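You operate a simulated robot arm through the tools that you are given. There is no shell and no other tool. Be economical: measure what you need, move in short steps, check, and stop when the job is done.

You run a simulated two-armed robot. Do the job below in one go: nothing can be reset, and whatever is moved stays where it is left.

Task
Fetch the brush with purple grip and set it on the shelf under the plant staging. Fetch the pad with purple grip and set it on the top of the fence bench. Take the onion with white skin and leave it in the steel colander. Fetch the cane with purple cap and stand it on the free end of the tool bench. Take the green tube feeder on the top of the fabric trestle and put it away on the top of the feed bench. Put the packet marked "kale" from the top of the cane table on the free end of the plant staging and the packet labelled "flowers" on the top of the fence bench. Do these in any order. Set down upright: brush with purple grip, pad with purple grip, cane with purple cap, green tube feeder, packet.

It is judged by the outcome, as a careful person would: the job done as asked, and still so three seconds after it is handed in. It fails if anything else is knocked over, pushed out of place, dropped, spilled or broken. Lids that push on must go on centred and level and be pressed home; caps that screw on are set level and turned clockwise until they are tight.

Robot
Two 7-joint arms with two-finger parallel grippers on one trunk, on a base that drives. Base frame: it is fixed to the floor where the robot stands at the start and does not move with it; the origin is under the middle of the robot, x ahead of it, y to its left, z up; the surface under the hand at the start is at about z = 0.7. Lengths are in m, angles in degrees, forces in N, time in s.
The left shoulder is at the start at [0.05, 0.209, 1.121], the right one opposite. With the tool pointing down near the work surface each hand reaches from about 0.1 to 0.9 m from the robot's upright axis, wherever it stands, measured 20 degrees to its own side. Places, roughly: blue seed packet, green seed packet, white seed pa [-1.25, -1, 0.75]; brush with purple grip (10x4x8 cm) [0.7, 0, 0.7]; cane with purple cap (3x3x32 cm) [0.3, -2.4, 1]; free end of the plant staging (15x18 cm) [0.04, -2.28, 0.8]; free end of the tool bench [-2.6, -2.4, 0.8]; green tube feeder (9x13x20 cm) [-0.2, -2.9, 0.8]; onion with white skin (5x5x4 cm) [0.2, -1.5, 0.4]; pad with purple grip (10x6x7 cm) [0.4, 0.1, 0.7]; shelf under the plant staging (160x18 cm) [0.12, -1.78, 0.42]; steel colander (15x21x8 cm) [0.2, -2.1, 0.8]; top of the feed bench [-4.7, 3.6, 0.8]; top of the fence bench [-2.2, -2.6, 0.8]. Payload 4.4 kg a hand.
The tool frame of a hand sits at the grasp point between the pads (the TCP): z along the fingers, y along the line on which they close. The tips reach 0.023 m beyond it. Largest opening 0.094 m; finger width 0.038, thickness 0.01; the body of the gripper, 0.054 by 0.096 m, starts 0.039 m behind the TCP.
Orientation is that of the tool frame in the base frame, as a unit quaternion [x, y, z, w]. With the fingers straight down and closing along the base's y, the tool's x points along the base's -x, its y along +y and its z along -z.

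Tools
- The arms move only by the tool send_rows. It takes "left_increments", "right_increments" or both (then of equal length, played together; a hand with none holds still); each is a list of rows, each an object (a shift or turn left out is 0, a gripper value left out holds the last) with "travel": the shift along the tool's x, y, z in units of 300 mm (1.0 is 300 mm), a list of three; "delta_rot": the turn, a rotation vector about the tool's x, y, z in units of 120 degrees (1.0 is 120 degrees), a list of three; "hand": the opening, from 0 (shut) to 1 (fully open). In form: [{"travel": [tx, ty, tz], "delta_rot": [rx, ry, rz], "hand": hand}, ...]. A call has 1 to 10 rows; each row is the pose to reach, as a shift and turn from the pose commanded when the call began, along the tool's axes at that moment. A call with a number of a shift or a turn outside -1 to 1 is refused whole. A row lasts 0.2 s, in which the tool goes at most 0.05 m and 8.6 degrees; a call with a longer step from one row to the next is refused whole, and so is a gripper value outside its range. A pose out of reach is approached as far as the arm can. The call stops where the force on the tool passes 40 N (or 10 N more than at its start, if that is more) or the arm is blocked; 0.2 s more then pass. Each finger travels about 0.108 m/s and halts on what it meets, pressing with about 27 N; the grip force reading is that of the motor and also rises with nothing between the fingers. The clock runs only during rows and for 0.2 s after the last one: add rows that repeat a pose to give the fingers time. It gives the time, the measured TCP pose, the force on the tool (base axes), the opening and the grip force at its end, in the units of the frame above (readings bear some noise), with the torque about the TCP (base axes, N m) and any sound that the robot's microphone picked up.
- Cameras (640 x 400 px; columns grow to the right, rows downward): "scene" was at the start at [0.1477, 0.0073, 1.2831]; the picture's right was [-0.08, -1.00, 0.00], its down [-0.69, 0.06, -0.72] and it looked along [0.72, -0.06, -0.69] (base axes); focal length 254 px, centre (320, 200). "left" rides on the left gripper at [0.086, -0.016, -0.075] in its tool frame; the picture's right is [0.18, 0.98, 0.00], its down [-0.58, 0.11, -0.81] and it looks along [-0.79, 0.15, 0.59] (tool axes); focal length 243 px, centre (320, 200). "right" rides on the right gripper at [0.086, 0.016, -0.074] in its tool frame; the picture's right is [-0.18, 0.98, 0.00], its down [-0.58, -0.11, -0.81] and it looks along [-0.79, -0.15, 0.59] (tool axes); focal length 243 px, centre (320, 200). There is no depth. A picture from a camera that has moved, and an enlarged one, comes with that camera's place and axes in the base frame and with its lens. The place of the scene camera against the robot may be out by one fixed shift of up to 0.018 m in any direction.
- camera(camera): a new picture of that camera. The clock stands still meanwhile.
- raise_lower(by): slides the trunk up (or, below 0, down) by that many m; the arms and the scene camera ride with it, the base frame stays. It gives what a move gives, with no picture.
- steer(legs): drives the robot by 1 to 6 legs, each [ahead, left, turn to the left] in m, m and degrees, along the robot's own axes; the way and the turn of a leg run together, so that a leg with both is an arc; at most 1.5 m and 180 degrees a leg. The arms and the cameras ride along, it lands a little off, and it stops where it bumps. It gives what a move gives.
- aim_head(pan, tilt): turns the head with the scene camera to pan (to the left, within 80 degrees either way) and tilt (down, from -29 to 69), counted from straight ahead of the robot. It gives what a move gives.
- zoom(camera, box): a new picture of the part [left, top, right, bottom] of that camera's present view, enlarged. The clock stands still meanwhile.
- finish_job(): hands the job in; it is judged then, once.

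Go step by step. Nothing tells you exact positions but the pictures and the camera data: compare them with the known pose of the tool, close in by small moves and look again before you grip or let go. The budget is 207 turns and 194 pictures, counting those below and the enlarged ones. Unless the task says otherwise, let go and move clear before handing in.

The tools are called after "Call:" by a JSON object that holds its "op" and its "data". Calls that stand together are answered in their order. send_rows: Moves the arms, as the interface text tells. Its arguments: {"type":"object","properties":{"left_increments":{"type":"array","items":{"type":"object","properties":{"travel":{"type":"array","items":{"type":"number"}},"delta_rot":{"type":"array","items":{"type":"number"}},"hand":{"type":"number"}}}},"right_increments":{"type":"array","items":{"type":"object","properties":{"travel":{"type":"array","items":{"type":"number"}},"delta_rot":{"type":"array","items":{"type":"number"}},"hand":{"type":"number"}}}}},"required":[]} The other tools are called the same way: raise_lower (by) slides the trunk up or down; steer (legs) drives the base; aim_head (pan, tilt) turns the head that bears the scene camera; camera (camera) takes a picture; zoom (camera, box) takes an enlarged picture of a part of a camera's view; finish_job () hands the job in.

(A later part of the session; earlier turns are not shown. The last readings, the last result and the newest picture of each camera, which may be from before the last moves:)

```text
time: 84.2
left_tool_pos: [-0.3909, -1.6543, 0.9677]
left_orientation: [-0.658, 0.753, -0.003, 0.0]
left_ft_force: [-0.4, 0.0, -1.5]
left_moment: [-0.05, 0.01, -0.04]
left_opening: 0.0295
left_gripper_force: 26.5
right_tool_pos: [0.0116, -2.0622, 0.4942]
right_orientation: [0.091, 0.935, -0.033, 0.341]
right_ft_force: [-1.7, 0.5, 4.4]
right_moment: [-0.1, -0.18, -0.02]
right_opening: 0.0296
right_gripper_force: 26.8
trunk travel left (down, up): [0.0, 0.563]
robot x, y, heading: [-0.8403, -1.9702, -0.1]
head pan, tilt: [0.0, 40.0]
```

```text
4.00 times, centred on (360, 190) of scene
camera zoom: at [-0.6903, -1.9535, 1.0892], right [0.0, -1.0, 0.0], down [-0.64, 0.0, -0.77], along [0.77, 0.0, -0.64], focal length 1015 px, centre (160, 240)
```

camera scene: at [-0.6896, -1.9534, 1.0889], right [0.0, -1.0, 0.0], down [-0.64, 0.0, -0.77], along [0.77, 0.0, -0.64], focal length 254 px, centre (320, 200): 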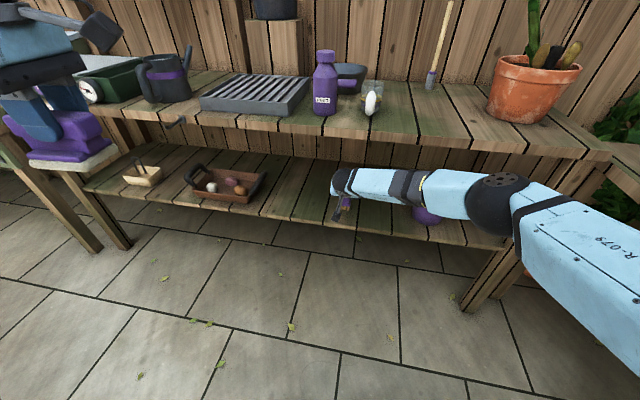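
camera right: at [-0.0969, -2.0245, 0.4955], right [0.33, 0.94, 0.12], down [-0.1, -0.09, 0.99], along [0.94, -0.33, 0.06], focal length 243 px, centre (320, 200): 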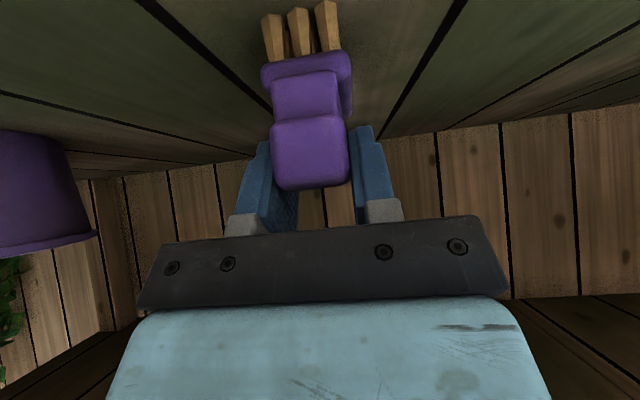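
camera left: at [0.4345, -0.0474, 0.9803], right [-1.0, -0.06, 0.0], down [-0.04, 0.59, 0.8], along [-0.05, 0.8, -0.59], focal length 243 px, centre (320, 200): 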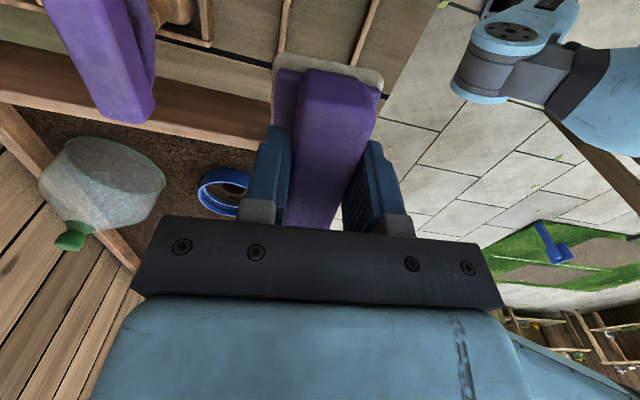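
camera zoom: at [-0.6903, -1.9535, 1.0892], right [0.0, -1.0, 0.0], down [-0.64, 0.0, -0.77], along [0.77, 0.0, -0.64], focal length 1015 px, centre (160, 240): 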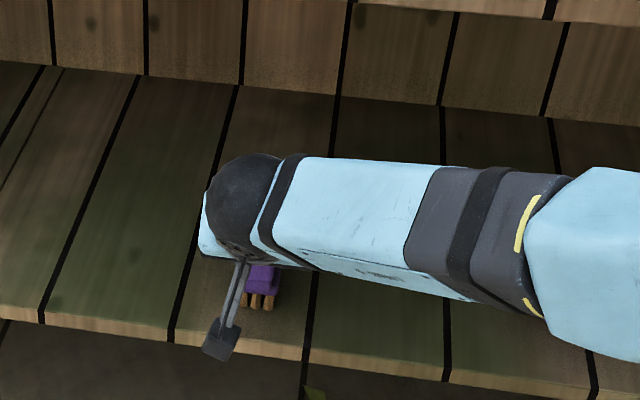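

The brush has touched down on the shelf. I open and withdraw along the fingers, then back out.

Call:
{"op": "send_rows", "data": {"right_increments": [{"hand": 0.35}, {"hand": 0.7}, {"hand": 0.7}, {"travel": [0, 0, -0.1]}, {"travel": [0, 0, -0.2]}, {"travel": [0.1, 0, -0.3]}, {"travel": [0.2, 0, -0.38]}, {"travel": [0.3, 0, -0.47]}, {"travel": [0.4, 0, -0.55]}, {"travel": [0.5, 0, -0.63]}]}}

Call:
{"op": "camera", "data": {"camera": "scene"}}

Call:
{"op": "camera", "data": {"camera": "right"}}

```text
time: 86.4
left_tool_pos: [-0.3902, -1.654, 0.969]
left_orientation: [-0.659, 0.752, -0.002, -0.001]
left_ft_force: [-0.4, 0.9, -1.2]
left_moment: [-0.02, 0.02, 0.01]
left_opening: 0.0292
left_gripper_force: 26.5
right_tool_pos: [-0.2197, -2.0136, 0.5395]
right_orientation: [0.09, 0.935, -0.032, 0.342]
right_ft_force: [-0.5, 0.1, -0.7]
right_moment: [0.02, -0.03, -0.03]
right_opening: 0.0657
right_gripper_force: 0.1
trunk travel left (down, up): [0.0, 0.563]
robot x, y, heading: [-0.8405, -1.9678, -0.2]
head pan, tilt: [0.0, 40.0]
```

```text
133 pictures are left
camera scene: at [-0.6898, -1.9535, 1.089], right [0.0, -1.0, 0.0], down [-0.64, 0.0, -0.77], along [0.77, 0.0, -0.64], focal length 254 px, centre (320, 200)
```

scene: 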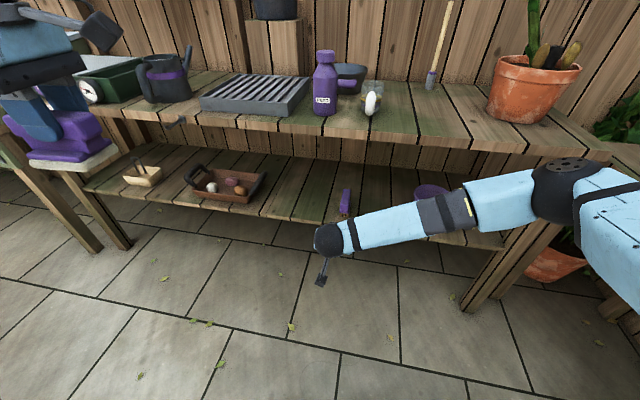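

```text
132 pictures are left
camera right: at [-0.3288, -1.9762, 0.5413], right [0.33, 0.94, 0.12], down [-0.1, -0.09, 0.99], along [0.94, -0.33, 0.06], focal length 243 px, centre (320, 200)
```

right: 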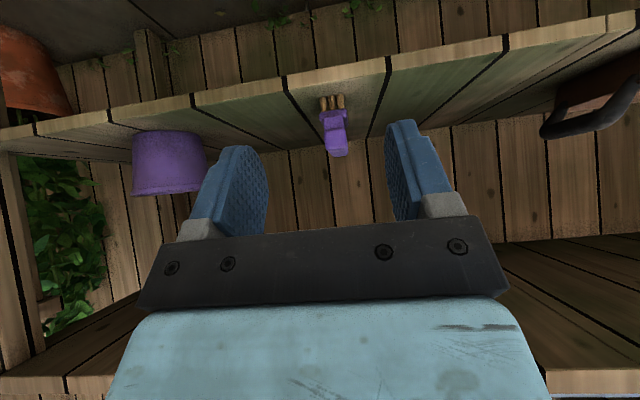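

The brush stands on the shelf, upright. Next the cane: I raise the trunk and the right hand and look at the cane's surroundings.

Call:
{"op": "raise_lower", "data": {"by": 0.2}}

Call:
{"op": "send_rows", "data": {"right_increments": [{"travel": [-0.04, -0.05, -0.1]}, {"travel": [-0.08, -0.1, -0.2]}, {"travel": [-0.15, -0.15, -0.3]}, {"travel": [-0.22, -0.2, -0.4]}, {"travel": [-0.29, -0.25, -0.5]}, {"travel": [-0.36, -0.3, -0.6]}, {"travel": [-0.43, -0.35, -0.68]}]}}

Call:
{"op": "aim_head", "data": {"pan": -15, "tilt": 25}}

Call:
{"op": "camera", "data": {"camera": "scene"}}

Call:
{"op": "zoom", "data": {"camera": "scene", "box": [200, 60, 440, 210]}}

```text
time: 88.5
left_tool_pos: [-0.3907, -1.6541, 1.1683]
left_orientation: [-0.659, 0.752, -0.002, -0.002]
left_ft_force: [-0.2, 0.1, -0.7]
left_moment: [0.02, -0.02, -0.02]
left_opening: 0.0295
left_gripper_force: 27.5
right_tool_pos: [-0.2198, -2.0144, 0.7392]
right_orientation: [0.09, 0.935, -0.032, 0.342]
right_ft_force: [0.7, 0.0, 0.7]
right_moment: [0.0, -0.02, -0.01]
right_opening: 0.0659
right_gripper_force: 0.1
trunk travel left (down, up): [-0.2, 0.363]
robot x, y, heading: [-0.8387, -1.9697, -0.2]
head pan, tilt: [0.0, 40.0]
```

```text
time: 90.2
left_tool_pos: [-0.3909, -1.655, 1.1683]
left_orientation: [-0.659, 0.752, -0.002, 0.0]
left_ft_force: [0.0, -0.3, 0.1]
left_moment: [0.01, 0.0, -0.03]
left_opening: 0.0293
left_gripper_force: 27.2
right_tool_pos: [-0.2712, -2.1112, 0.9779]
right_orientation: [0.089, 0.935, -0.032, 0.342]
right_ft_force: [0.4, -0.3, 0.7]
right_moment: [0.01, 0.01, -0.01]
right_opening: 0.0659
right_gripper_force: 0.0
trunk travel left (down, up): [-0.2, 0.363]
robot x, y, heading: [-0.8423, -1.9651, -0.2]
head pan, tilt: [0.0, 40.0]
```

```text
time: 90.9
left_tool_pos: [-0.391, -1.6542, 1.1681]
left_orientation: [-0.659, 0.752, -0.003, -0.001]
left_ft_force: [-0.5, 0.6, -0.5]
left_moment: [-0.02, -0.02, -0.02]
left_opening: 0.0295
left_gripper_force: 26.7
right_tool_pos: [-0.2712, -2.111, 0.9773]
right_orientation: [0.09, 0.935, -0.031, 0.342]
right_ft_force: [-0.6, 0.0, 0.1]
right_moment: [0.01, 0.01, 0.01]
right_opening: 0.0658
right_gripper_force: 0.1
trunk travel left (down, up): [-0.2, 0.363]
robot x, y, heading: [-0.8425, -1.9652, -0.3]
head pan, tilt: [-15.0, 25.0]
```

```text
131 pictures are left
camera scene: at [-0.6859, -1.9773, 1.3122], right [-0.26, -0.96, 0.0], down [-0.41, 0.11, -0.91], along [0.87, -0.24, -0.42], focal length 254 px, centre (320, 200)
```

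scene: 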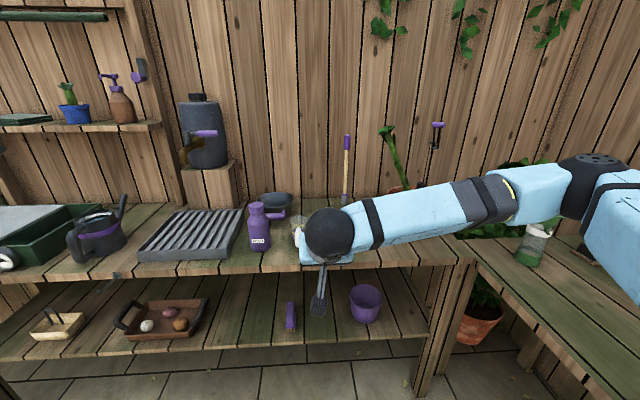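

```text
2.67 times, centred on (320, 135) of scene
camera zoom: at [-0.6859, -1.9773, 1.3122], right [-0.26, -0.96, 0.0], down [-0.41, 0.11, -0.91], along [0.87, -0.24, -0.42], focal length 677 px, centre (320, 373)
```

zoom: 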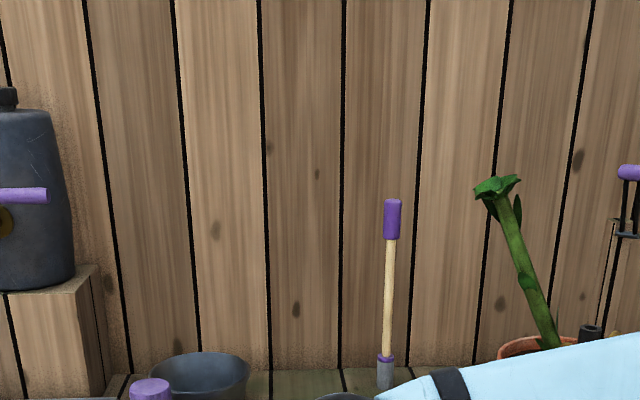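

The cane stands at about [0.28, -2.36], next to a cactus pot. I tilt the hand nearer horizontal and turn it slightly, then move the base so the arm is in line.

Call:
{"op": "send_rows", "data": {"right_increments": [{"delta_rot": [0, -0.07, 0]}, {"delta_rot": [0, -0.14, 0]}, {"delta_rot": [0, -0.208, 0]}]}}

Call:
{"op": "send_rows", "data": {"right_increments": [{"delta_rot": [0.034, 0, 0.016]}, {"delta_rot": [0.068, 0, 0.032]}]}}

Call:
{"op": "steer", "data": {"legs": [[0.19, -0.13, 0]]}}

Call:
{"op": "camera", "data": {"camera": "right"}}

Call:
{"op": "camera", "data": {"camera": "scene"}}

```text
time: 91.7
left_tool_pos: [-0.3908, -1.6549, 1.1678]
left_orientation: [-0.659, 0.752, -0.002, -0.001]
left_ft_force: [-0.6, -0.2, -0.9]
left_moment: [0.0, 0.01, -0.01]
left_opening: 0.0296
left_gripper_force: 26.9
right_tool_pos: [-0.272, -2.1106, 0.9791]
right_orientation: [0.082, 0.838, -0.052, 0.536]
right_ft_force: [-0.5, -0.4, -0.9]
right_moment: [0.03, 0.0, 0.0]
right_opening: 0.0659
right_gripper_force: 0.1
trunk travel left (down, up): [-0.2, 0.363]
robot x, y, heading: [-0.8362, -1.9672, -0.5]
head pan, tilt: [-15.0, 25.0]
```

```text
time: 92.3
left_tool_pos: [-0.39, -1.655, 1.1681]
left_orientation: [-0.659, 0.752, -0.002, -0.001]
left_ft_force: [0.3, -0.6, -0.7]
left_moment: [0.0, 0.01, 0.01]
left_opening: 0.0294
left_gripper_force: 26.7
right_tool_pos: [-0.2722, -2.1114, 0.978]
right_orientation: [0.147, 0.83, -0.092, 0.53]
right_ft_force: [0.1, 0.8, 0.2]
right_moment: [0.02, 0.02, 0.0]
right_opening: 0.0658
right_gripper_force: 0.0
trunk travel left (down, up): [-0.2, 0.363]
robot x, y, heading: [-0.8402, -1.9659, -0.4]
head pan, tilt: [-15.0, 25.0]
```

```text
time: 94.1
left_tool_pos: [-0.2055, -1.7858, 1.1681]
left_orientation: [-0.658, 0.753, -0.002, 0.0]
left_ft_force: [1.2, -0.5, -1.1]
left_moment: [0.02, 0.02, -0.04]
left_opening: 0.0295
left_gripper_force: 27.1
right_tool_pos: [-0.0853, -2.2415, 0.9778]
right_orientation: [0.148, 0.83, -0.093, 0.529]
right_ft_force: [-0.3, 0.7, -0.2]
right_moment: [0.0, 0.01, -0.01]
right_opening: 0.0658
right_gripper_force: 0.0
trunk travel left (down, up): [-0.2, 0.363]
robot x, y, heading: [-0.6551, -2.0966, -0.4]
head pan, tilt: [-15.0, 25.0]
```

```text
129 pictures are left
camera right: at [-0.1775, -2.1908, 0.9312], right [0.41, 0.9, 0.17], down [-0.49, 0.06, 0.87], along [0.77, -0.44, 0.47], focal length 243 px, centre (320, 200)
```

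right: 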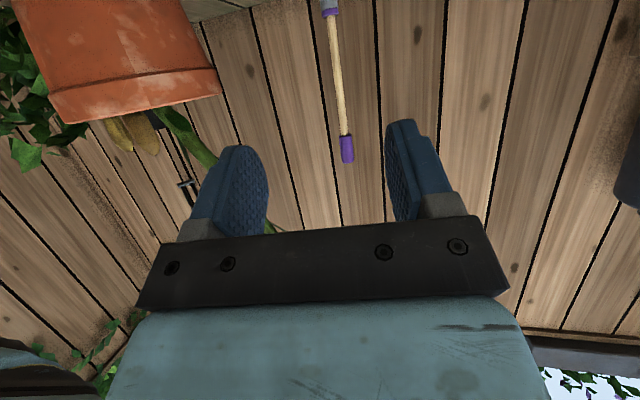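

```text
128 pictures are left
camera scene: at [-0.4995, -2.1085, 1.3122], right [-0.26, -0.96, 0.0], down [-0.41, 0.11, -0.91], along [0.87, -0.24, -0.42], focal length 254 px, centre (320, 200)
```

scene: 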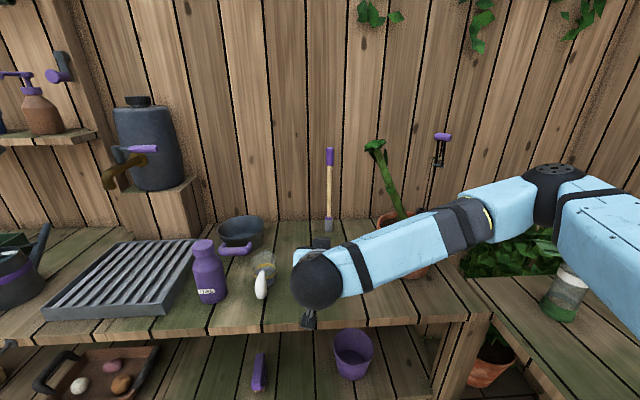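

Call:
{"op": "send_rows", "data": {"right_increments": [{"travel": [-0.06, 0.003, 0.13]}, {"travel": [-0.12, 0.006, 0.26]}, {"travel": [-0.18, 0.01, 0.39]}, {"travel": [-0.24, 0.013, 0.52]}, {"travel": [-0.3, 0.016, 0.65]}, {"travel": [-0.36, 0.018, 0.78]}]}}

Call:
{"op": "camera", "data": {"camera": "right"}}

Call:
{"op": "camera", "data": {"camera": "scene"}}

```text
time: 95.5
left_tool_pos: [-0.2046, -1.7854, 1.1684]
left_orientation: [-0.659, 0.752, -0.002, -0.002]
left_ft_force: [0.1, 0.6, -0.6]
left_moment: [-0.02, 0.01, -0.03]
left_opening: 0.0295
left_gripper_force: 27.1
right_tool_pos: [0.1589, -2.3272, 0.9766]
right_orientation: [0.146, 0.83, -0.093, 0.529]
right_ft_force: [-0.1, -0.7, -0.9]
right_moment: [0.01, 0.0, 0.02]
right_opening: 0.0659
right_gripper_force: 0.1
trunk travel left (down, up): [-0.2, 0.363]
robot x, y, heading: [-0.6566, -2.1011, -0.6]
head pan, tilt: [-15.0, 25.0]
```

```text
127 pictures are left
camera right: at [0.0667, -2.276, 0.9304], right [0.41, 0.9, 0.17], down [-0.49, 0.06, 0.87], along [0.77, -0.44, 0.47], focal length 243 px, centre (320, 200)
```

right: 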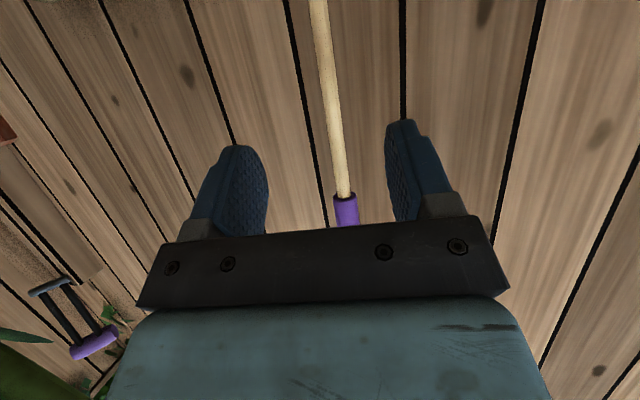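

```text
126 pictures are left
camera scene: at [-0.4993, -2.1081, 1.3122], right [-0.26, -0.96, 0.0], down [-0.41, 0.11, -0.91], along [0.87, -0.24, -0.42], focal length 254 px, centre (320, 200)
```

scene: 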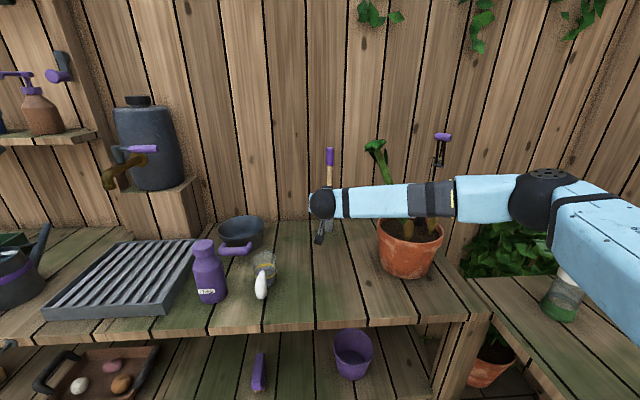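

Call:
{"op": "send_rows", "data": {"right_increments": [{"travel": [-0.065, 0.003, 0.14]}, {"travel": [-0.13, 0.006, 0.28]}, {"travel": [-0.18, 0.008, 0.385]}]}}

Call:
{"op": "camera", "data": {"camera": "right"}}

Call:
{"op": "zoom", "data": {"camera": "scene", "box": [240, 120, 480, 270]}}

```text
time: 96.3
left_tool_pos: [-0.2046, -1.7853, 1.1677]
left_orientation: [-0.659, 0.752, -0.002, -0.002]
left_ft_force: [0.3, 0.7, -1.4]
left_moment: [0.01, 0.01, -0.02]
left_opening: 0.0294
left_gripper_force: 27.1
right_tool_pos: [0.279, -2.3683, 0.9769]
right_orientation: [0.148, 0.83, -0.094, 0.53]
right_ft_force: [-0.5, 0.6, 0.2]
right_moment: [0.0, 0.0, 0.01]
right_opening: 0.0658
right_gripper_force: 0.1
trunk travel left (down, up): [-0.2, 0.363]
robot x, y, heading: [-0.6504, -2.0977, -0.4]
head pan, tilt: [-15.0, 25.0]
```

```text
125 pictures are left
camera right: at [0.1875, -2.3176, 0.9301], right [0.41, 0.9, 0.17], down [-0.49, 0.06, 0.87], along [0.77, -0.44, 0.47], focal length 243 px, centre (320, 200)
```

right: 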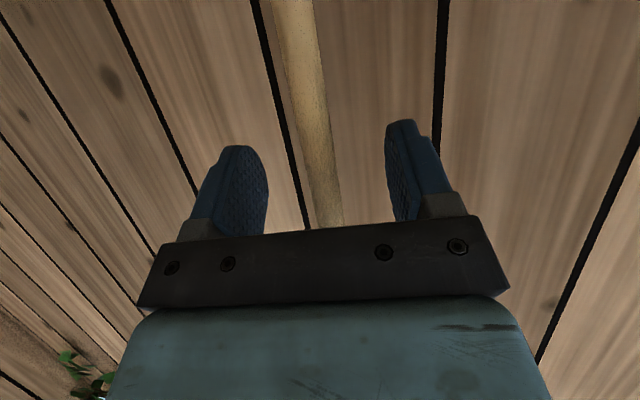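

```text
2.67 times, centred on (360, 195) of scene
camera zoom: at [-0.4993, -2.1077, 1.3122], right [-0.26, -0.96, 0.0], down [-0.41, 0.11, -0.91], along [0.87, -0.24, -0.42], focal length 677 px, centre (213, 213)
```

zoom: 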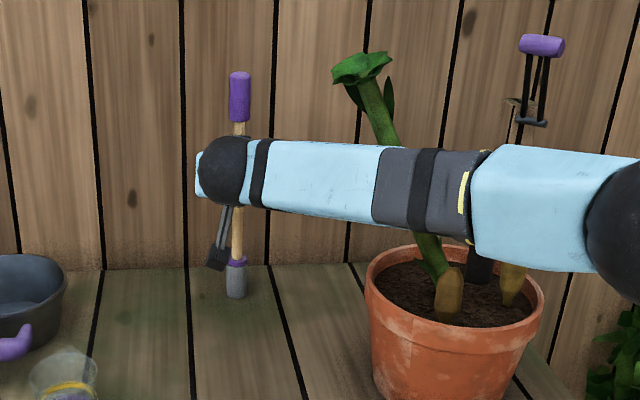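

Call:
{"op": "send_rows", "data": {"right_increments": [{"travel": [-0.014, 0, 0.03], "hand": 0.7}, {"travel": [-0.014, 0, 0.03], "hand": 0}, {"travel": [-0.014, 0, 0.03], "hand": 0}, {"travel": [-0.014, 0, 0.03], "hand": 0}, {"travel": [-0.014, 0, 0.03], "hand": 0}]}}

Call:
{"op": "camera", "data": {"camera": "right"}}

```text
time: 97.5
left_tool_pos: [-0.2045, -1.7848, 1.1683]
left_orientation: [-0.659, 0.752, -0.004, -0.001]
left_ft_force: [0.0, 0.1, -1.1]
left_moment: [-0.05, 0.0, 0.06]
left_opening: 0.0293
left_gripper_force: 27.0
right_tool_pos: [0.2885, -2.3718, 0.9777]
right_orientation: [0.147, 0.83, -0.093, 0.53]
right_ft_force: [-0.6, -0.3, -0.3]
right_moment: [-0.05, -0.01, -0.02]
right_opening: 0.0132
right_gripper_force: 26.6
trunk travel left (down, up): [-0.2, 0.363]
robot x, y, heading: [-0.6533, -2.0965, -0.2]
head pan, tilt: [-15.0, 25.0]
```

```text
123 pictures are left
camera right: at [0.1964, -2.3205, 0.9309], right [0.41, 0.9, 0.17], down [-0.49, 0.06, 0.87], along [0.77, -0.44, 0.47], focal length 243 px, centre (320, 200)
```

right: 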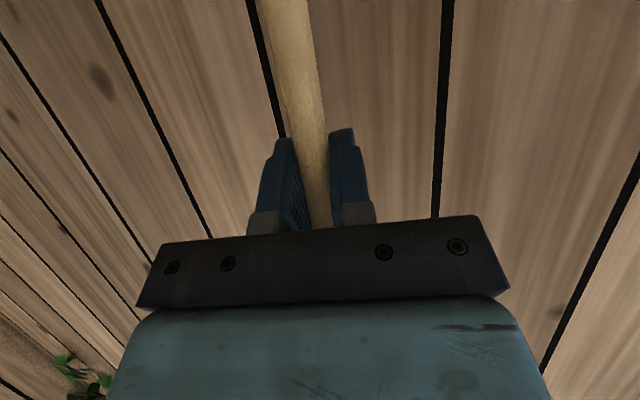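

Cane held. I lift it and drive straight back out.

Call:
{"op": "send_rows", "data": {"right_increments": [{"travel": [-0.03, 0, -0.014]}, {"travel": [-0.12, 0, -0.056]}, {"travel": [-0.24, 0, -0.112]}]}}

Call:
{"op": "steer", "data": {"legs": [[-0.4, 0, 0]]}}

Call:
{"op": "aim_head", "data": {"pan": -80, "tilt": 20}}

Call:
{"op": "camera", "data": {"camera": "scene"}}

Call:
{"op": "camera", "data": {"camera": "right"}}

```text
time: 98.3
left_tool_pos: [-0.2064, -1.7845, 1.1673]
left_orientation: [-0.658, 0.753, -0.003, 0.0]
left_ft_force: [-0.3, -0.2, 0.1]
left_moment: [-0.04, 0.0, -0.01]
left_opening: 0.0292
left_gripper_force: 26.4
right_tool_pos: [0.2864, -2.371, 1.0578]
right_orientation: [0.147, 0.83, -0.093, 0.53]
right_ft_force: [0.7, 0.4, -0.4]
right_moment: [0.02, -0.02, 0.02]
right_opening: 0.0131
right_gripper_force: 27.2
trunk travel left (down, up): [-0.2, 0.363]
robot x, y, heading: [-0.6497, -2.0966, -0.6]
head pan, tilt: [-15.0, 25.0]
```

```text
time: 100.8
left_tool_pos: [-0.6003, -1.7824, 1.1685]
left_orientation: [-0.659, 0.752, -0.003, -0.001]
left_ft_force: [0.3, 0.7, -1.0]
left_moment: [-0.02, 0.0, -0.04]
left_opening: 0.0295
left_gripper_force: 26.6
right_tool_pos: [-0.1078, -2.3696, 1.0566]
right_orientation: [0.147, 0.83, -0.093, 0.53]
right_ft_force: [0.3, -0.7, -0.3]
right_moment: [-0.01, -0.01, 0.0]
right_opening: 0.0132
right_gripper_force: 26.6
trunk travel left (down, up): [-0.2, 0.363]
robot x, y, heading: [-1.0511, -2.0955, -0.3]
head pan, tilt: [-15.0, 25.0]
```

```text
time: 102.1
left_tool_pos: [-0.5988, -1.7822, 1.1673]
left_orientation: [-0.659, 0.753, -0.001, 0.0]
left_ft_force: [0.0, -0.4, -0.2]
left_moment: [0.03, 0.01, -0.03]
left_opening: 0.0294
left_gripper_force: 26.8
right_tool_pos: [-0.1079, -2.3694, 1.0573]
right_orientation: [0.147, 0.83, -0.092, 0.53]
right_ft_force: [-0.4, 0.2, -0.3]
right_moment: [-0.05, 0.01, -0.01]
right_opening: 0.0128
right_gripper_force: 26.6
trunk travel left (down, up): [-0.2, 0.363]
robot x, y, heading: [-1.0498, -2.0978, -0.5]
head pan, tilt: [-80.0, 20.0]
```

```text
122 pictures are left
camera scene: at [-0.9674, -2.1738, 1.3204], right [-0.99, -0.17, 0.0], down [-0.06, 0.34, -0.94], along [0.16, -0.93, -0.34], focal length 254 px, centre (320, 200)
```

scene: 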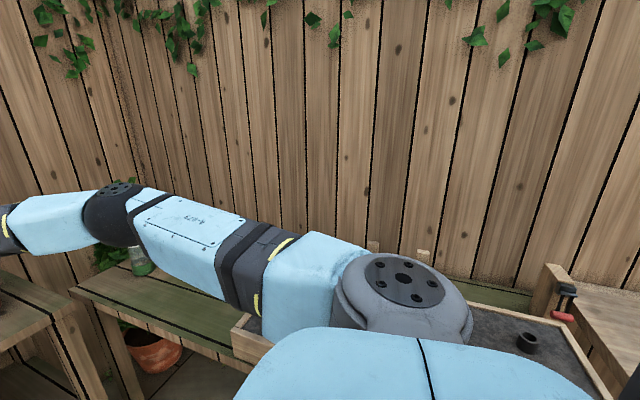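

```text
121 pictures are left
camera right: at [-0.1991, -2.3184, 1.0099], right [0.41, 0.9, 0.17], down [-0.49, 0.06, 0.87], along [0.77, -0.44, 0.47], focal length 243 px, centre (320, 200)
```

right: 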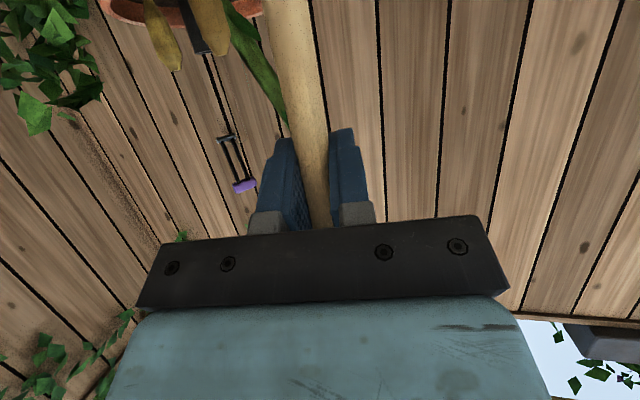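

I retract the cane toward the body, raise the trunk a bit, strafe left for clearance, then turn right to look at the benches.

Call:
{"op": "send_rows", "data": {"right_increments": [{"travel": [0.053, -0.046, -0.113]}, {"travel": [0.106, -0.092, -0.227]}, {"travel": [0.159, -0.138, -0.34]}, {"travel": [0.212, -0.184, -0.454]}, {"travel": [0.265, -0.23, -0.567]}, {"travel": [0.318, -0.276, -0.68]}, {"travel": [0.37, -0.32, -0.79]}]}}

Call:
{"op": "raise_lower", "data": {"by": 0.12}}

Call:
{"op": "steer", "data": {"legs": [[0, 0.25, 0], [0, 0, -90]]}}

Call:
{"op": "aim_head", "data": {"pan": -45, "tilt": 25}}

Call:
{"op": "camera", "data": {"camera": "scene"}}

Call:
{"op": "aim_head", "data": {"pan": -80, "tilt": 30}}

Call:
{"op": "camera", "data": {"camera": "scene"}}

```text
time: 103.7
left_tool_pos: [-0.5999, -1.7833, 1.1693]
left_orientation: [-0.659, 0.752, -0.003, 0.0]
left_ft_force: [-0.5, 0.4, -0.3]
left_moment: [-0.02, 0.01, 0.01]
left_opening: 0.0294
left_gripper_force: 27.3
right_tool_pos: [-0.3887, -2.3707, 1.0559]
right_orientation: [0.147, 0.83, -0.093, 0.53]
right_ft_force: [0.1, -0.4, -1.1]
right_moment: [0.0, 0.04, 0.01]
right_opening: 0.0126
right_gripper_force: 27.1
trunk travel left (down, up): [-0.2, 0.363]
robot x, y, heading: [-1.0488, -2.0963, -0.2]
head pan, tilt: [-80.0, 20.0]
```

```text
time: 105.2
left_tool_pos: [-0.5994, -1.7829, 1.2881]
left_orientation: [-0.658, 0.753, -0.002, -0.001]
left_ft_force: [-0.6, -0.4, -0.7]
left_moment: [-0.01, 0.01, -0.02]
left_opening: 0.0296
left_gripper_force: 27.1
right_tool_pos: [-0.3866, -2.3703, 1.1761]
right_orientation: [0.148, 0.83, -0.094, 0.529]
right_ft_force: [-0.2, -1.3, 0.3]
right_moment: [0.02, -0.01, 0.02]
right_opening: 0.0121
right_gripper_force: 26.5
trunk travel left (down, up): [-0.32, 0.243]
robot x, y, heading: [-1.0502, -2.0928, -0.4]
head pan, tilt: [-80.0, 20.0]
```

```text
time: 111.8
left_tool_pos: [-0.7319, -2.297, 1.2873]
left_orientation: [0.063, 0.998, -0.001, -0.002]
left_ft_force: [-0.4, 0.3, -1.4]
left_moment: [-0.01, 0.0, 0.0]
left_opening: 0.0296
left_gripper_force: 26.8
right_tool_pos: [-1.3169, -2.5106, 1.1759]
right_orientation: [0.69, 0.485, -0.439, 0.31]
right_ft_force: [-0.5, 0.0, 0.0]
right_moment: [-0.01, 0.03, 0.01]
right_opening: 0.0123
right_gripper_force: 27.5
trunk travel left (down, up): [-0.32, 0.243]
robot x, y, heading: [-1.047, -1.8493, -90.0]
head pan, tilt: [-80.0, 20.0]
```

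```text
time: 112.8
left_tool_pos: [-0.7328, -2.2951, 1.2879]
left_orientation: [0.063, 0.998, 0.0, -0.001]
left_ft_force: [-0.1, -0.7, -0.3]
left_moment: [-0.03, 0.01, -0.02]
left_opening: 0.0298
left_gripper_force: 27.0
right_tool_pos: [-1.3164, -2.5118, 1.1765]
right_orientation: [0.689, 0.484, -0.44, 0.31]
right_ft_force: [-1.6, 0.0, -0.3]
right_moment: [-0.02, -0.02, 0.0]
right_opening: 0.0121
right_gripper_force: 26.7
trunk travel left (down, up): [-0.32, 0.243]
robot x, y, heading: [-1.0486, -1.8443, -89.8]
head pan, tilt: [-45.0, 25.0]
```

```text
120 pictures are left
camera scene: at [-1.1138, -1.966, 1.4323], right [-0.71, 0.71, 0.0], down [0.3, 0.3, -0.91], along [-0.64, -0.64, -0.42], focal length 254 px, centre (320, 200)
```

scene: 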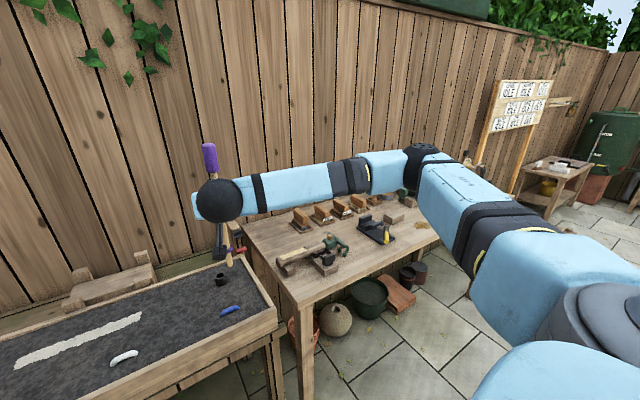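

```text
time: 113.8
left_tool_pos: [-0.732, -2.295, 1.2873]
left_orientation: [0.063, 0.998, -0.001, -0.002]
left_ft_force: [0.1, 0.9, -0.9]
left_moment: [-0.02, 0.01, -0.02]
left_opening: 0.0296
left_gripper_force: 27.2
right_tool_pos: [-1.3169, -2.5111, 1.1774]
right_orientation: [0.69, 0.485, -0.439, 0.31]
right_ft_force: [0.5, -0.3, -0.7]
right_moment: [0.0, 0.01, 0.02]
right_opening: 0.012
right_gripper_force: 27.3
trunk travel left (down, up): [-0.32, 0.243]
robot x, y, heading: [-1.0483, -1.8487, -90.2]
head pan, tilt: [-80.0, 30.0]
```

```text
119 pictures are left
camera scene: at [-1.1377, -1.9167, 1.4243], right [-0.18, 0.98, 0.0], down [0.49, 0.09, -0.87], along [-0.85, -0.15, -0.5], focal length 254 px, centre (320, 200)
```

scene: 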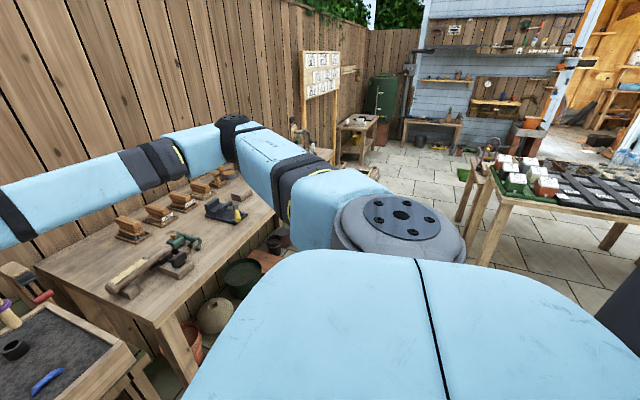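

The bench ahead-right, with planes and drills, holds both the "free end" at about [-2.6, -2.4] and the [-2.2, -2.6] spot. I strafe along it and look.

Call:
{"op": "steer", "data": {"legs": [[-0.1, 0, 0], [0, -0.9, 0]]}}

Call:
{"op": "aim_head", "data": {"pan": 0, "tilt": 40}}

Call:
{"op": "camera", "data": {"camera": "scene"}}

Call:
{"op": "aim_head", "data": {"pan": -60, "tilt": 25}}

Call:
{"op": "camera", "data": {"camera": "scene"}}

```text
time: 122.8
left_tool_pos: [-1.6207, -2.1995, 1.2883]
left_orientation: [0.054, 0.999, 0.0, -0.003]
left_ft_force: [-0.6, 0.0, -0.7]
left_moment: [0.0, 0.03, 0.03]
left_opening: 0.0295
left_gripper_force: 27.5
right_tool_pos: [-2.2027, -2.4257, 1.1773]
right_orientation: [0.685, 0.49, -0.438, 0.314]
right_ft_force: [-0.2, -0.1, 0.0]
right_moment: [-0.03, -0.04, 0.02]
right_opening: 0.0122
right_gripper_force: 27.1
trunk travel left (down, up): [-0.32, 0.243]
robot x, y, heading: [-1.9461, -1.7581, -88.9]
head pan, tilt: [-80.0, 30.0]
```

```text
time: 124.4
left_tool_pos: [-1.6219, -2.2008, 1.288]
left_orientation: [0.054, 0.999, -0.001, -0.003]
left_ft_force: [0.8, -0.6, -0.8]
left_moment: [0.03, 0.02, 0.02]
left_opening: 0.0294
left_gripper_force: 27.1
right_tool_pos: [-2.2022, -2.4259, 1.1757]
right_orientation: [0.685, 0.491, -0.437, 0.314]
right_ft_force: [-0.7, -0.1, 0.3]
right_moment: [-0.01, -0.03, -0.03]
right_opening: 0.0124
right_gripper_force: 27.1
trunk travel left (down, up): [-0.32, 0.243]
robot x, y, heading: [-1.9434, -1.7563, -88.9]
head pan, tilt: [0.0, 40.0]
```

```text
118 pictures are left
camera scene: at [-1.943, -1.8959, 1.409], right [-1.0, -0.02, 0.0], down [-0.01, 0.64, -0.77], along [0.01, -0.77, -0.64], focal length 254 px, centre (320, 200)
```

scene: 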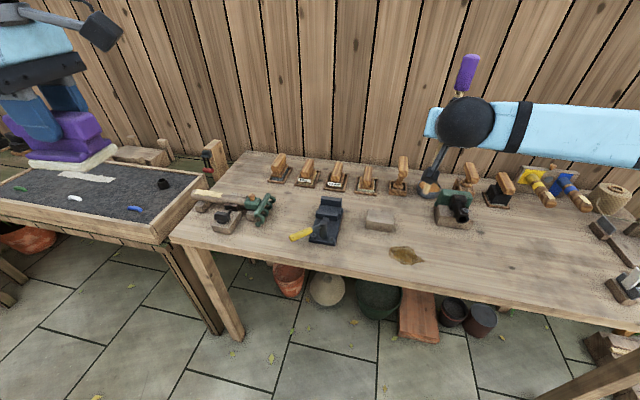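

```text
time: 125.7
left_tool_pos: [-1.6214, -2.2012, 1.2875]
left_orientation: [0.054, 0.999, 0.0, -0.003]
left_ft_force: [-0.2, -0.7, -1.8]
left_moment: [-0.01, 0.01, 0.03]
left_opening: 0.0296
left_gripper_force: 27.3
right_tool_pos: [-2.2031, -2.4262, 1.1764]
right_orientation: [0.685, 0.491, -0.437, 0.314]
right_ft_force: [-0.8, 0.1, -0.6]
right_moment: [0.0, 0.0, -0.02]
right_opening: 0.0124
right_gripper_force: 27.0
trunk travel left (down, up): [-0.32, 0.243]
robot x, y, heading: [-1.9439, -1.7608, -89.0]
head pan, tilt: [-60.0, 25.0]
```

```text
117 pictures are left
camera scene: at [-2.0233, -1.8585, 1.4323], right [-0.52, 0.86, 0.0], down [0.36, 0.22, -0.91], along [-0.78, -0.47, -0.42], focal length 254 px, centre (320, 200)
```

scene: 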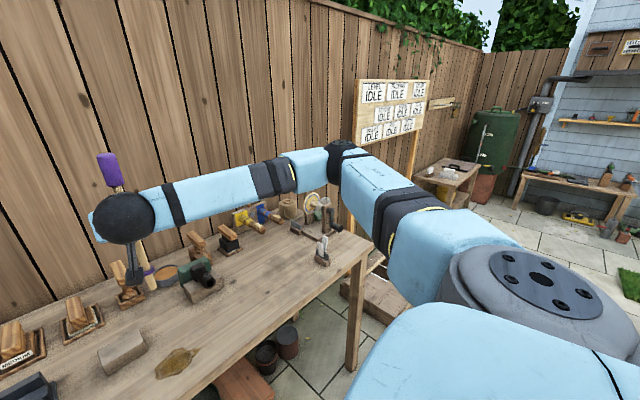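

The bench runs from x ≈ -1.4 to -2.85; its right-front part is free. I raise a little and strafe 0.47 m further so the left hand can set the pad at about [-2.36, -2.42] and the right hand the cane at [-2.6, -2.4].

Call:
{"op": "raise_lower", "data": {"by": 0.08}}

Call:
{"op": "steer", "data": {"legs": [[0, -0.48, -1]]}}

Call:
{"op": "aim_head", "data": {"pan": 0, "tilt": 45}}

Call:
{"op": "camera", "data": {"camera": "scene"}}

```text
time: 126.8
left_tool_pos: [-1.6213, -2.1997, 1.3676]
left_orientation: [0.053, 0.999, -0.001, -0.003]
left_ft_force: [0.3, -0.3, 0.3]
left_moment: [-0.02, 0.04, -0.02]
left_opening: 0.0295
left_gripper_force: 27.1
right_tool_pos: [-2.2023, -2.4265, 1.2562]
right_orientation: [0.686, 0.49, -0.437, 0.313]
right_ft_force: [0.3, 0.2, 0.3]
right_moment: [0.0, 0.03, 0.02]
right_opening: 0.012
right_gripper_force: 26.6
trunk travel left (down, up): [-0.4, 0.163]
robot x, y, heading: [-1.9419, -1.7581, -88.9]
head pan, tilt: [-60.0, 25.0]
```

```text
time: 131.5
left_tool_pos: [-2.1022, -2.2103, 1.3677]
left_orientation: [0.062, 0.998, -0.002, -0.003]
left_ft_force: [-0.4, 0.1, -1.5]
left_moment: [0.0, -0.01, -0.03]
left_opening: 0.0295
left_gripper_force: 26.7
right_tool_pos: [-2.6853, -2.4276, 1.2574]
right_orientation: [0.689, 0.486, -0.439, 0.311]
right_ft_force: [-0.4, 0.4, 0.5]
right_moment: [0.01, -0.04, 0.01]
right_opening: 0.0122
right_gripper_force: 26.7
trunk travel left (down, up): [-0.4, 0.163]
robot x, y, heading: [-2.4261, -1.7644, -89.7]
head pan, tilt: [-60.0, 25.0]
```

```text
time: 132.8
left_tool_pos: [-2.1005, -2.2097, 1.3681]
left_orientation: [0.062, 0.998, -0.001, -0.003]
left_ft_force: [0.3, 0.1, -0.4]
left_moment: [-0.03, 0.02, -0.02]
left_opening: 0.0293
left_gripper_force: 27.3
right_tool_pos: [-2.6857, -2.4255, 1.257]
right_orientation: [0.689, 0.485, -0.44, 0.311]
right_ft_force: [0.2, -0.6, -0.4]
right_moment: [-0.03, -0.01, 0.0]
right_opening: 0.0121
right_gripper_force: 26.7
trunk travel left (down, up): [-0.4, 0.163]
robot x, y, heading: [-2.4138, -1.764, -89.9]
head pan, tilt: [0.0, 45.0]
```

```text
116 pictures are left
camera scene: at [-2.4186, -1.8975, 1.4817], right [-1.0, 0.0, 0.0], down [0.0, 0.71, -0.71], along [0.0, -0.71, -0.71], focal length 254 px, centre (320, 200)
```

scene: 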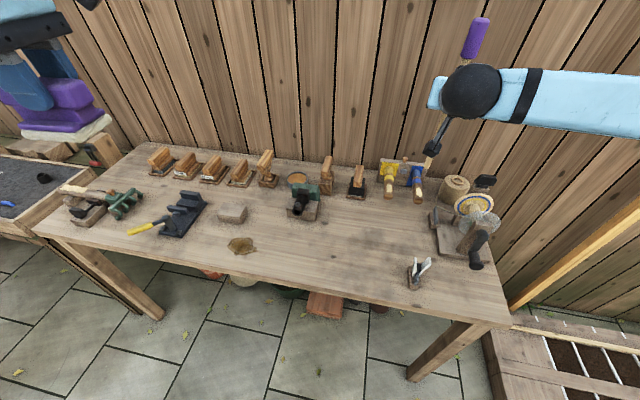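

Clear view. I move the left hand over the pad spot, then lower the trunk 0.2 m.

Call:
{"op": "send_rows", "data": {"left_increments": [{"travel": [0.107, -0.084, 0.07]}, {"travel": [0.214, -0.168, 0.14]}, {"travel": [0.321, -0.252, 0.21]}, {"travel": [0.428, -0.336, 0.28]}, {"travel": [0.535, -0.42, 0.35]}, {"travel": [0.642, -0.504, 0.42]}, {"travel": [0.75, -0.588, 0.49]}, {"travel": [0.857, -0.672, 0.56]}]}}

Call:
{"op": "raise_lower", "data": {"by": -0.2}}

Call:
{"op": "camera", "data": {"camera": "scene"}}

Call:
{"op": "camera", "data": {"camera": "left"}}

```text
time: 134.6
left_tool_pos: [-2.3845, -2.381, 1.2012]
left_orientation: [0.062, 0.998, 0.0, -0.002]
left_ft_force: [0.8, -0.5, -0.2]
left_moment: [0.03, -0.02, -0.05]
left_opening: 0.0294
left_gripper_force: 26.7
right_tool_pos: [-2.6871, -2.4278, 1.2553]
right_orientation: [0.689, 0.486, -0.438, 0.311]
right_ft_force: [0.2, -0.5, -0.7]
right_moment: [0.03, 0.0, 0.01]
right_opening: 0.0119
right_gripper_force: 27.0
trunk travel left (down, up): [-0.4, 0.163]
robot x, y, heading: [-2.4207, -1.7654, -89.7]
head pan, tilt: [0.0, 45.0]
```

```text
time: 136.8
left_tool_pos: [-2.3825, -2.3786, 1.0021]
left_orientation: [0.062, 0.998, -0.001, -0.002]
left_ft_force: [1.3, 0.2, 0.9]
left_moment: [0.0, 0.0, 0.01]
left_opening: 0.0296
left_gripper_force: 27.0
right_tool_pos: [-2.6866, -2.427, 1.0575]
right_orientation: [0.689, 0.486, -0.439, 0.311]
right_ft_force: [0.6, 0.9, -0.4]
right_moment: [0.0, 0.01, -0.03]
right_opening: 0.0123
right_gripper_force: 26.5
trunk travel left (down, up): [-0.2, 0.363]
robot x, y, heading: [-2.4175, -1.764, -89.7]
head pan, tilt: [0.0, 45.0]
```

```text
115 pictures are left
camera scene: at [-2.4185, -1.8973, 1.2818], right [-1.0, 0.0, 0.0], down [0.0, 0.71, -0.71], along [0.0, -0.71, -0.71], focal length 254 px, centre (320, 200)
```

scene: 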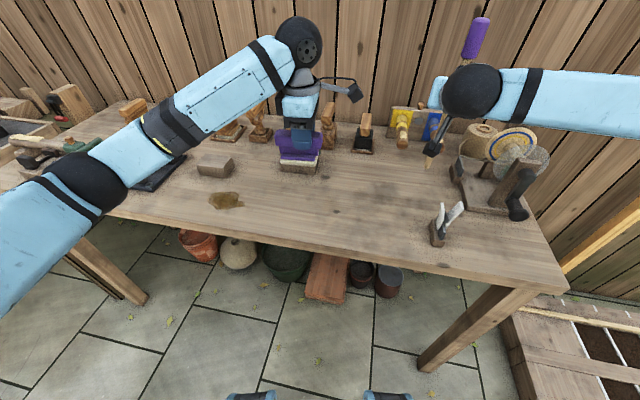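

```text
114 pictures are left
camera left: at [-2.4684, -2.3844, 1.076], right [-0.06, 1.0, 0.0], down [0.59, 0.04, 0.8], along [0.8, 0.05, -0.6], focal length 243 px, centre (320, 200)
```

left: 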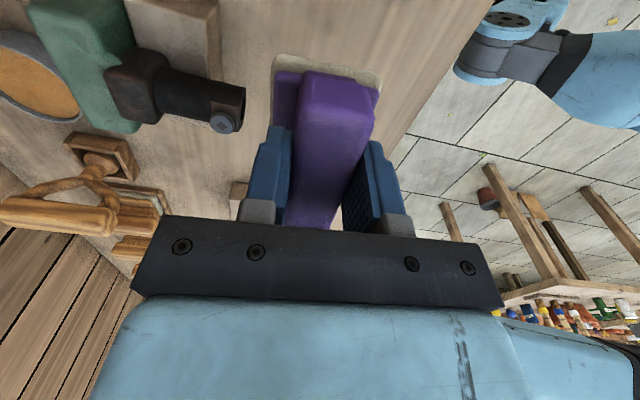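

Call:
{"op": "send_rows", "data": {"left_increments": [{"travel": [0, 0.05, 0.1]}, {"travel": [0, 0.07, 0.22]}, {"travel": [0, 0.07, 0.34]}, {"travel": [0, 0.07, 0.42]}]}}

Call:
{"op": "zoom", "data": {"camera": "scene", "box": [240, 80, 400, 180]}}

Call:
{"op": "camera", "data": {"camera": "left"}}

```text
time: 137.8
left_tool_pos: [-2.3792, -2.3592, 0.8826]
left_orientation: [0.062, 0.998, -0.006, -0.004]
left_ft_force: [3.3, -4.8, 37.5]
left_moment: [0.25, -0.58, 0.07]
left_opening: 0.0293
left_gripper_force: 26.7
right_tool_pos: [-2.6859, -2.4248, 1.06]
right_orientation: [0.689, 0.484, -0.44, 0.312]
right_ft_force: [-0.2, -0.4, -0.3]
right_moment: [0.0, 0.01, -0.02]
right_opening: 0.0122
right_gripper_force: 27.0
trunk travel left (down, up): [-0.2, 0.363]
robot x, y, heading: [-2.4186, -1.7643, -89.6]
head pan, tilt: [0.0, 45.0]
```

```text
4.00 times, centred on (320, 130) of scene
camera zoom: at [-2.4187, -1.8941, 1.2832], right [-1.0, 0.0, 0.0], down [0.0, 0.7, -0.71], along [0.0, -0.71, -0.7], focal length 1015 px, centre (320, 480)
```

zoom: 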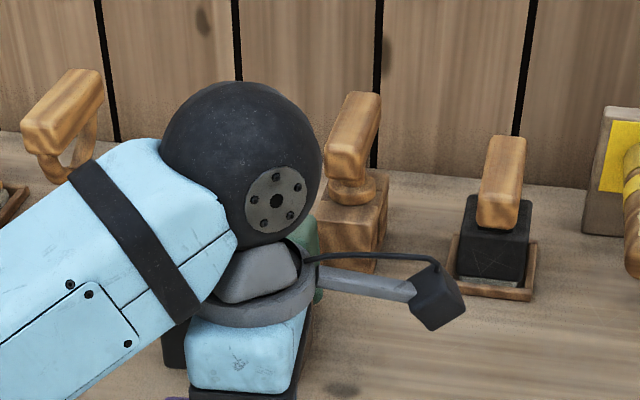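

```text
112 pictures are left
camera left: at [-2.4658, -2.3636, 0.9558], right [-0.06, 1.0, -0.01], down [0.6, 0.05, 0.8], along [0.8, 0.04, -0.6], focal length 243 px, centre (320, 200)
```

left: 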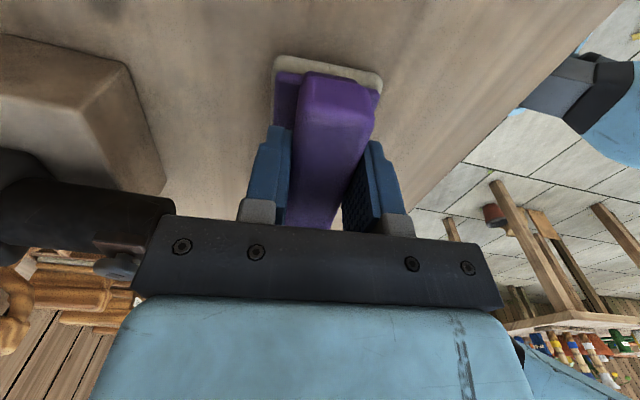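

A 37 N upward force: the pad is likely already on the bench (its top may be at 0.82). I ease up 6 mm and check.

Call:
{"op": "send_rows", "data": {"left_increments": [{"travel": [0, 0, -0.02]}, {"travel": [0, 0, -0.02]}]}}

Call:
{"op": "zoom", "data": {"camera": "left", "box": [220, 20, 420, 145]}}

Call:
{"op": "camera", "data": {"camera": "scene"}}

```text
time: 138.4
left_tool_pos: [-2.3806, -2.3592, 0.8811]
left_orientation: [0.063, 0.998, -0.001, -0.002]
left_ft_force: [-2.1, -5.3, 14.2]
left_moment: [-0.28, 0.51, 0.21]
left_opening: 0.0296
left_gripper_force: 26.7
right_tool_pos: [-2.6862, -2.4262, 1.0572]
right_orientation: [0.689, 0.486, -0.439, 0.311]
right_ft_force: [1.2, -0.2, -0.3]
right_moment: [-0.04, 0.03, 0.01]
right_opening: 0.0123
right_gripper_force: 27.7
trunk travel left (down, up): [-0.2, 0.363]
robot x, y, heading: [-2.4236, -1.7587, -89.8]
head pan, tilt: [0.0, 45.0]
```

```text
3.20 times, centred on (320, 82) of left
camera zoom: at [-2.4661, -2.364, 0.9553], right [-0.06, 1.0, 0.0], down [0.59, 0.04, 0.8], along [0.8, 0.05, -0.59], focal length 776 px, centre (320, 576)
```

zoom: 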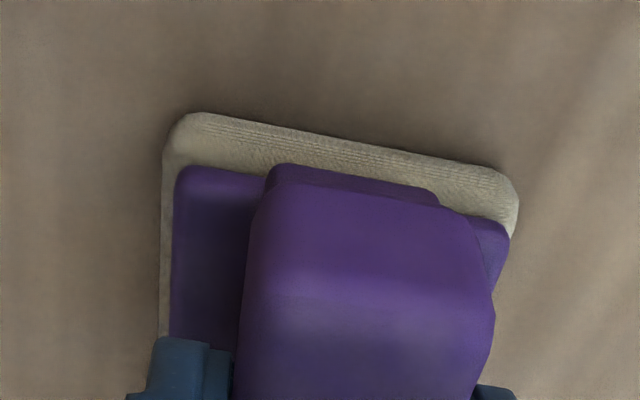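

```text
110 pictures are left
camera scene: at [-2.4188, -1.8967, 1.2817], right [-1.0, 0.0, 0.0], down [0.0, 0.71, -0.71], along [0.0, -0.71, -0.71], focal length 254 px, centre (320, 200)
```

scene: 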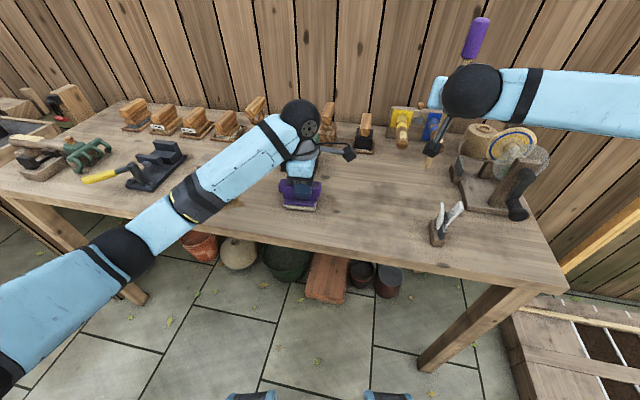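

The pad is in contact with the bench (surface about 0.82). I ease off, open and lift away.

Call:
{"op": "send_rows", "data": {"left_increments": [{"travel": [0, 0, -0.008]}, {"travel": [0, 0, -0.008], "hand": 0.3}, {"travel": [0, 0, -0.008], "hand": 0.6}, {"travel": [0, 0, -0.008], "hand": 0.7}, {"travel": [0, 0, -0.1]}, {"travel": [0, 0, -0.25]}, {"travel": [-0.1, 0, -0.35]}, {"travel": [-0.25, 0, -0.4]}, {"travel": [-0.4, 0.0, -0.45]}, {"travel": [-0.55, 0.0, -0.5]}]}}

Call:
{"op": "camera", "data": {"camera": "scene"}}

```text
time: 140.6
left_tool_pos: [-2.212, -2.3777, 1.0336]
left_orientation: [0.063, 0.998, -0.002, -0.003]
left_ft_force: [0.1, 1.2, 0.2]
left_moment: [0.01, -0.05, -0.02]
left_opening: 0.0657
left_gripper_force: 0.1
right_tool_pos: [-2.6862, -2.4264, 1.0575]
right_orientation: [0.689, 0.486, -0.439, 0.311]
right_ft_force: [0.1, -0.2, -0.3]
right_moment: [0.01, -0.01, 0.0]
right_opening: 0.0124
right_gripper_force: 27.5
trunk travel left (down, up): [-0.2, 0.363]
robot x, y, heading: [-2.4179, -1.7628, -89.7]
head pan, tilt: [0.0, 45.0]
```

```text
109 pictures are left
camera scene: at [-2.4177, -1.897, 1.2818], right [-1.0, 0.0, 0.0], down [0.0, 0.71, -0.71], along [0.0, -0.71, -0.71], focal length 254 px, centre (320, 200)
```

scene: 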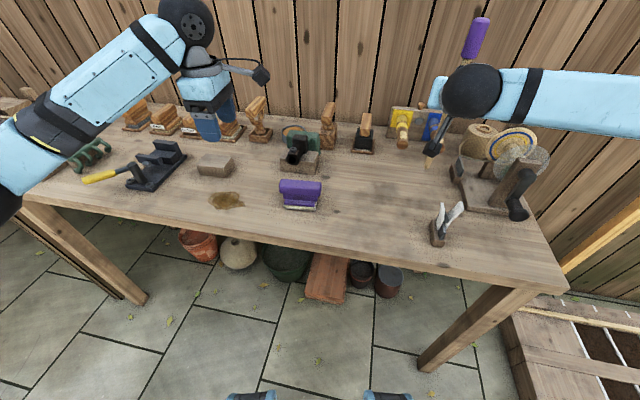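

Pad is upright on the bench. Now the cane: move to [-2.6, -2.42] and lower.

Call:
{"op": "send_rows", "data": {"right_increments": [{"travel": [0.025, 0.13, -0.05]}, {"travel": [0.05, 0.26, -0.105]}, {"travel": [0.1, 0.26, -0.08]}, {"travel": [0.16, 0.26, -0.054]}]}}

Call:
{"op": "camera", "data": {"camera": "scene"}}

Call:
{"op": "zoom", "data": {"camera": "scene", "box": [300, 100, 460, 200]}}

```text
time: 141.6
left_tool_pos: [-2.213, -2.3797, 1.0318]
left_orientation: [0.062, 0.998, 0.0, -0.003]
left_ft_force: [-0.1, -0.4, 0.4]
left_moment: [0.0, -0.01, -0.02]
left_opening: 0.0656
left_gripper_force: 0.0
right_tool_pos: [-2.5996, -2.421, 1.021]
right_orientation: [0.689, 0.486, -0.439, 0.31]
right_ft_force: [0.5, 0.2, 0.0]
right_moment: [-0.01, 0.0, 0.03]
right_opening: 0.0122
right_gripper_force: 26.8
trunk travel left (down, up): [-0.2, 0.363]
robot x, y, heading: [-2.4194, -1.7615, -90.0]
head pan, tilt: [0.0, 45.0]
```

```text
108 pictures are left
camera scene: at [-2.4183, -1.8977, 1.2817], right [-1.0, 0.0, 0.0], down [0.0, 0.71, -0.71], along [0.0, -0.71, -0.71], focal length 254 px, centre (320, 200)
```

scene: 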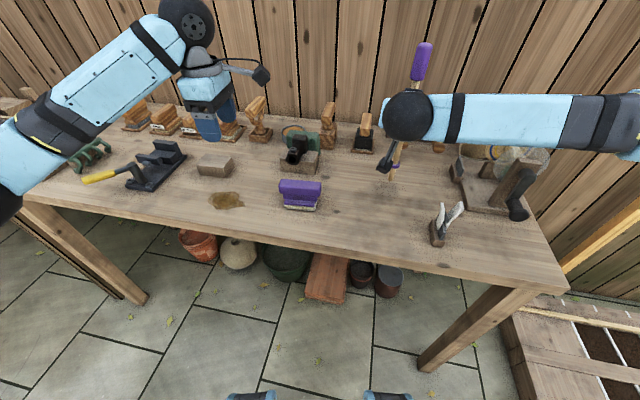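

```text
4.00 times, centred on (380, 150) of scene
camera zoom: at [-2.4183, -1.8977, 1.2817], right [-1.0, 0.0, 0.0], down [0.0, 0.71, -0.71], along [0.0, -0.71, -0.71], focal length 1015 px, centre (80, 400)
```

zoom: 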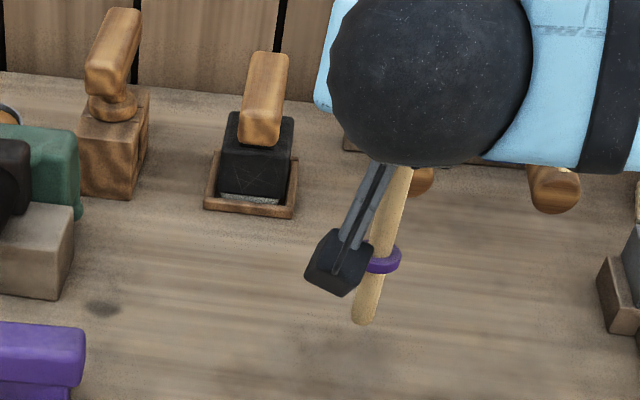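

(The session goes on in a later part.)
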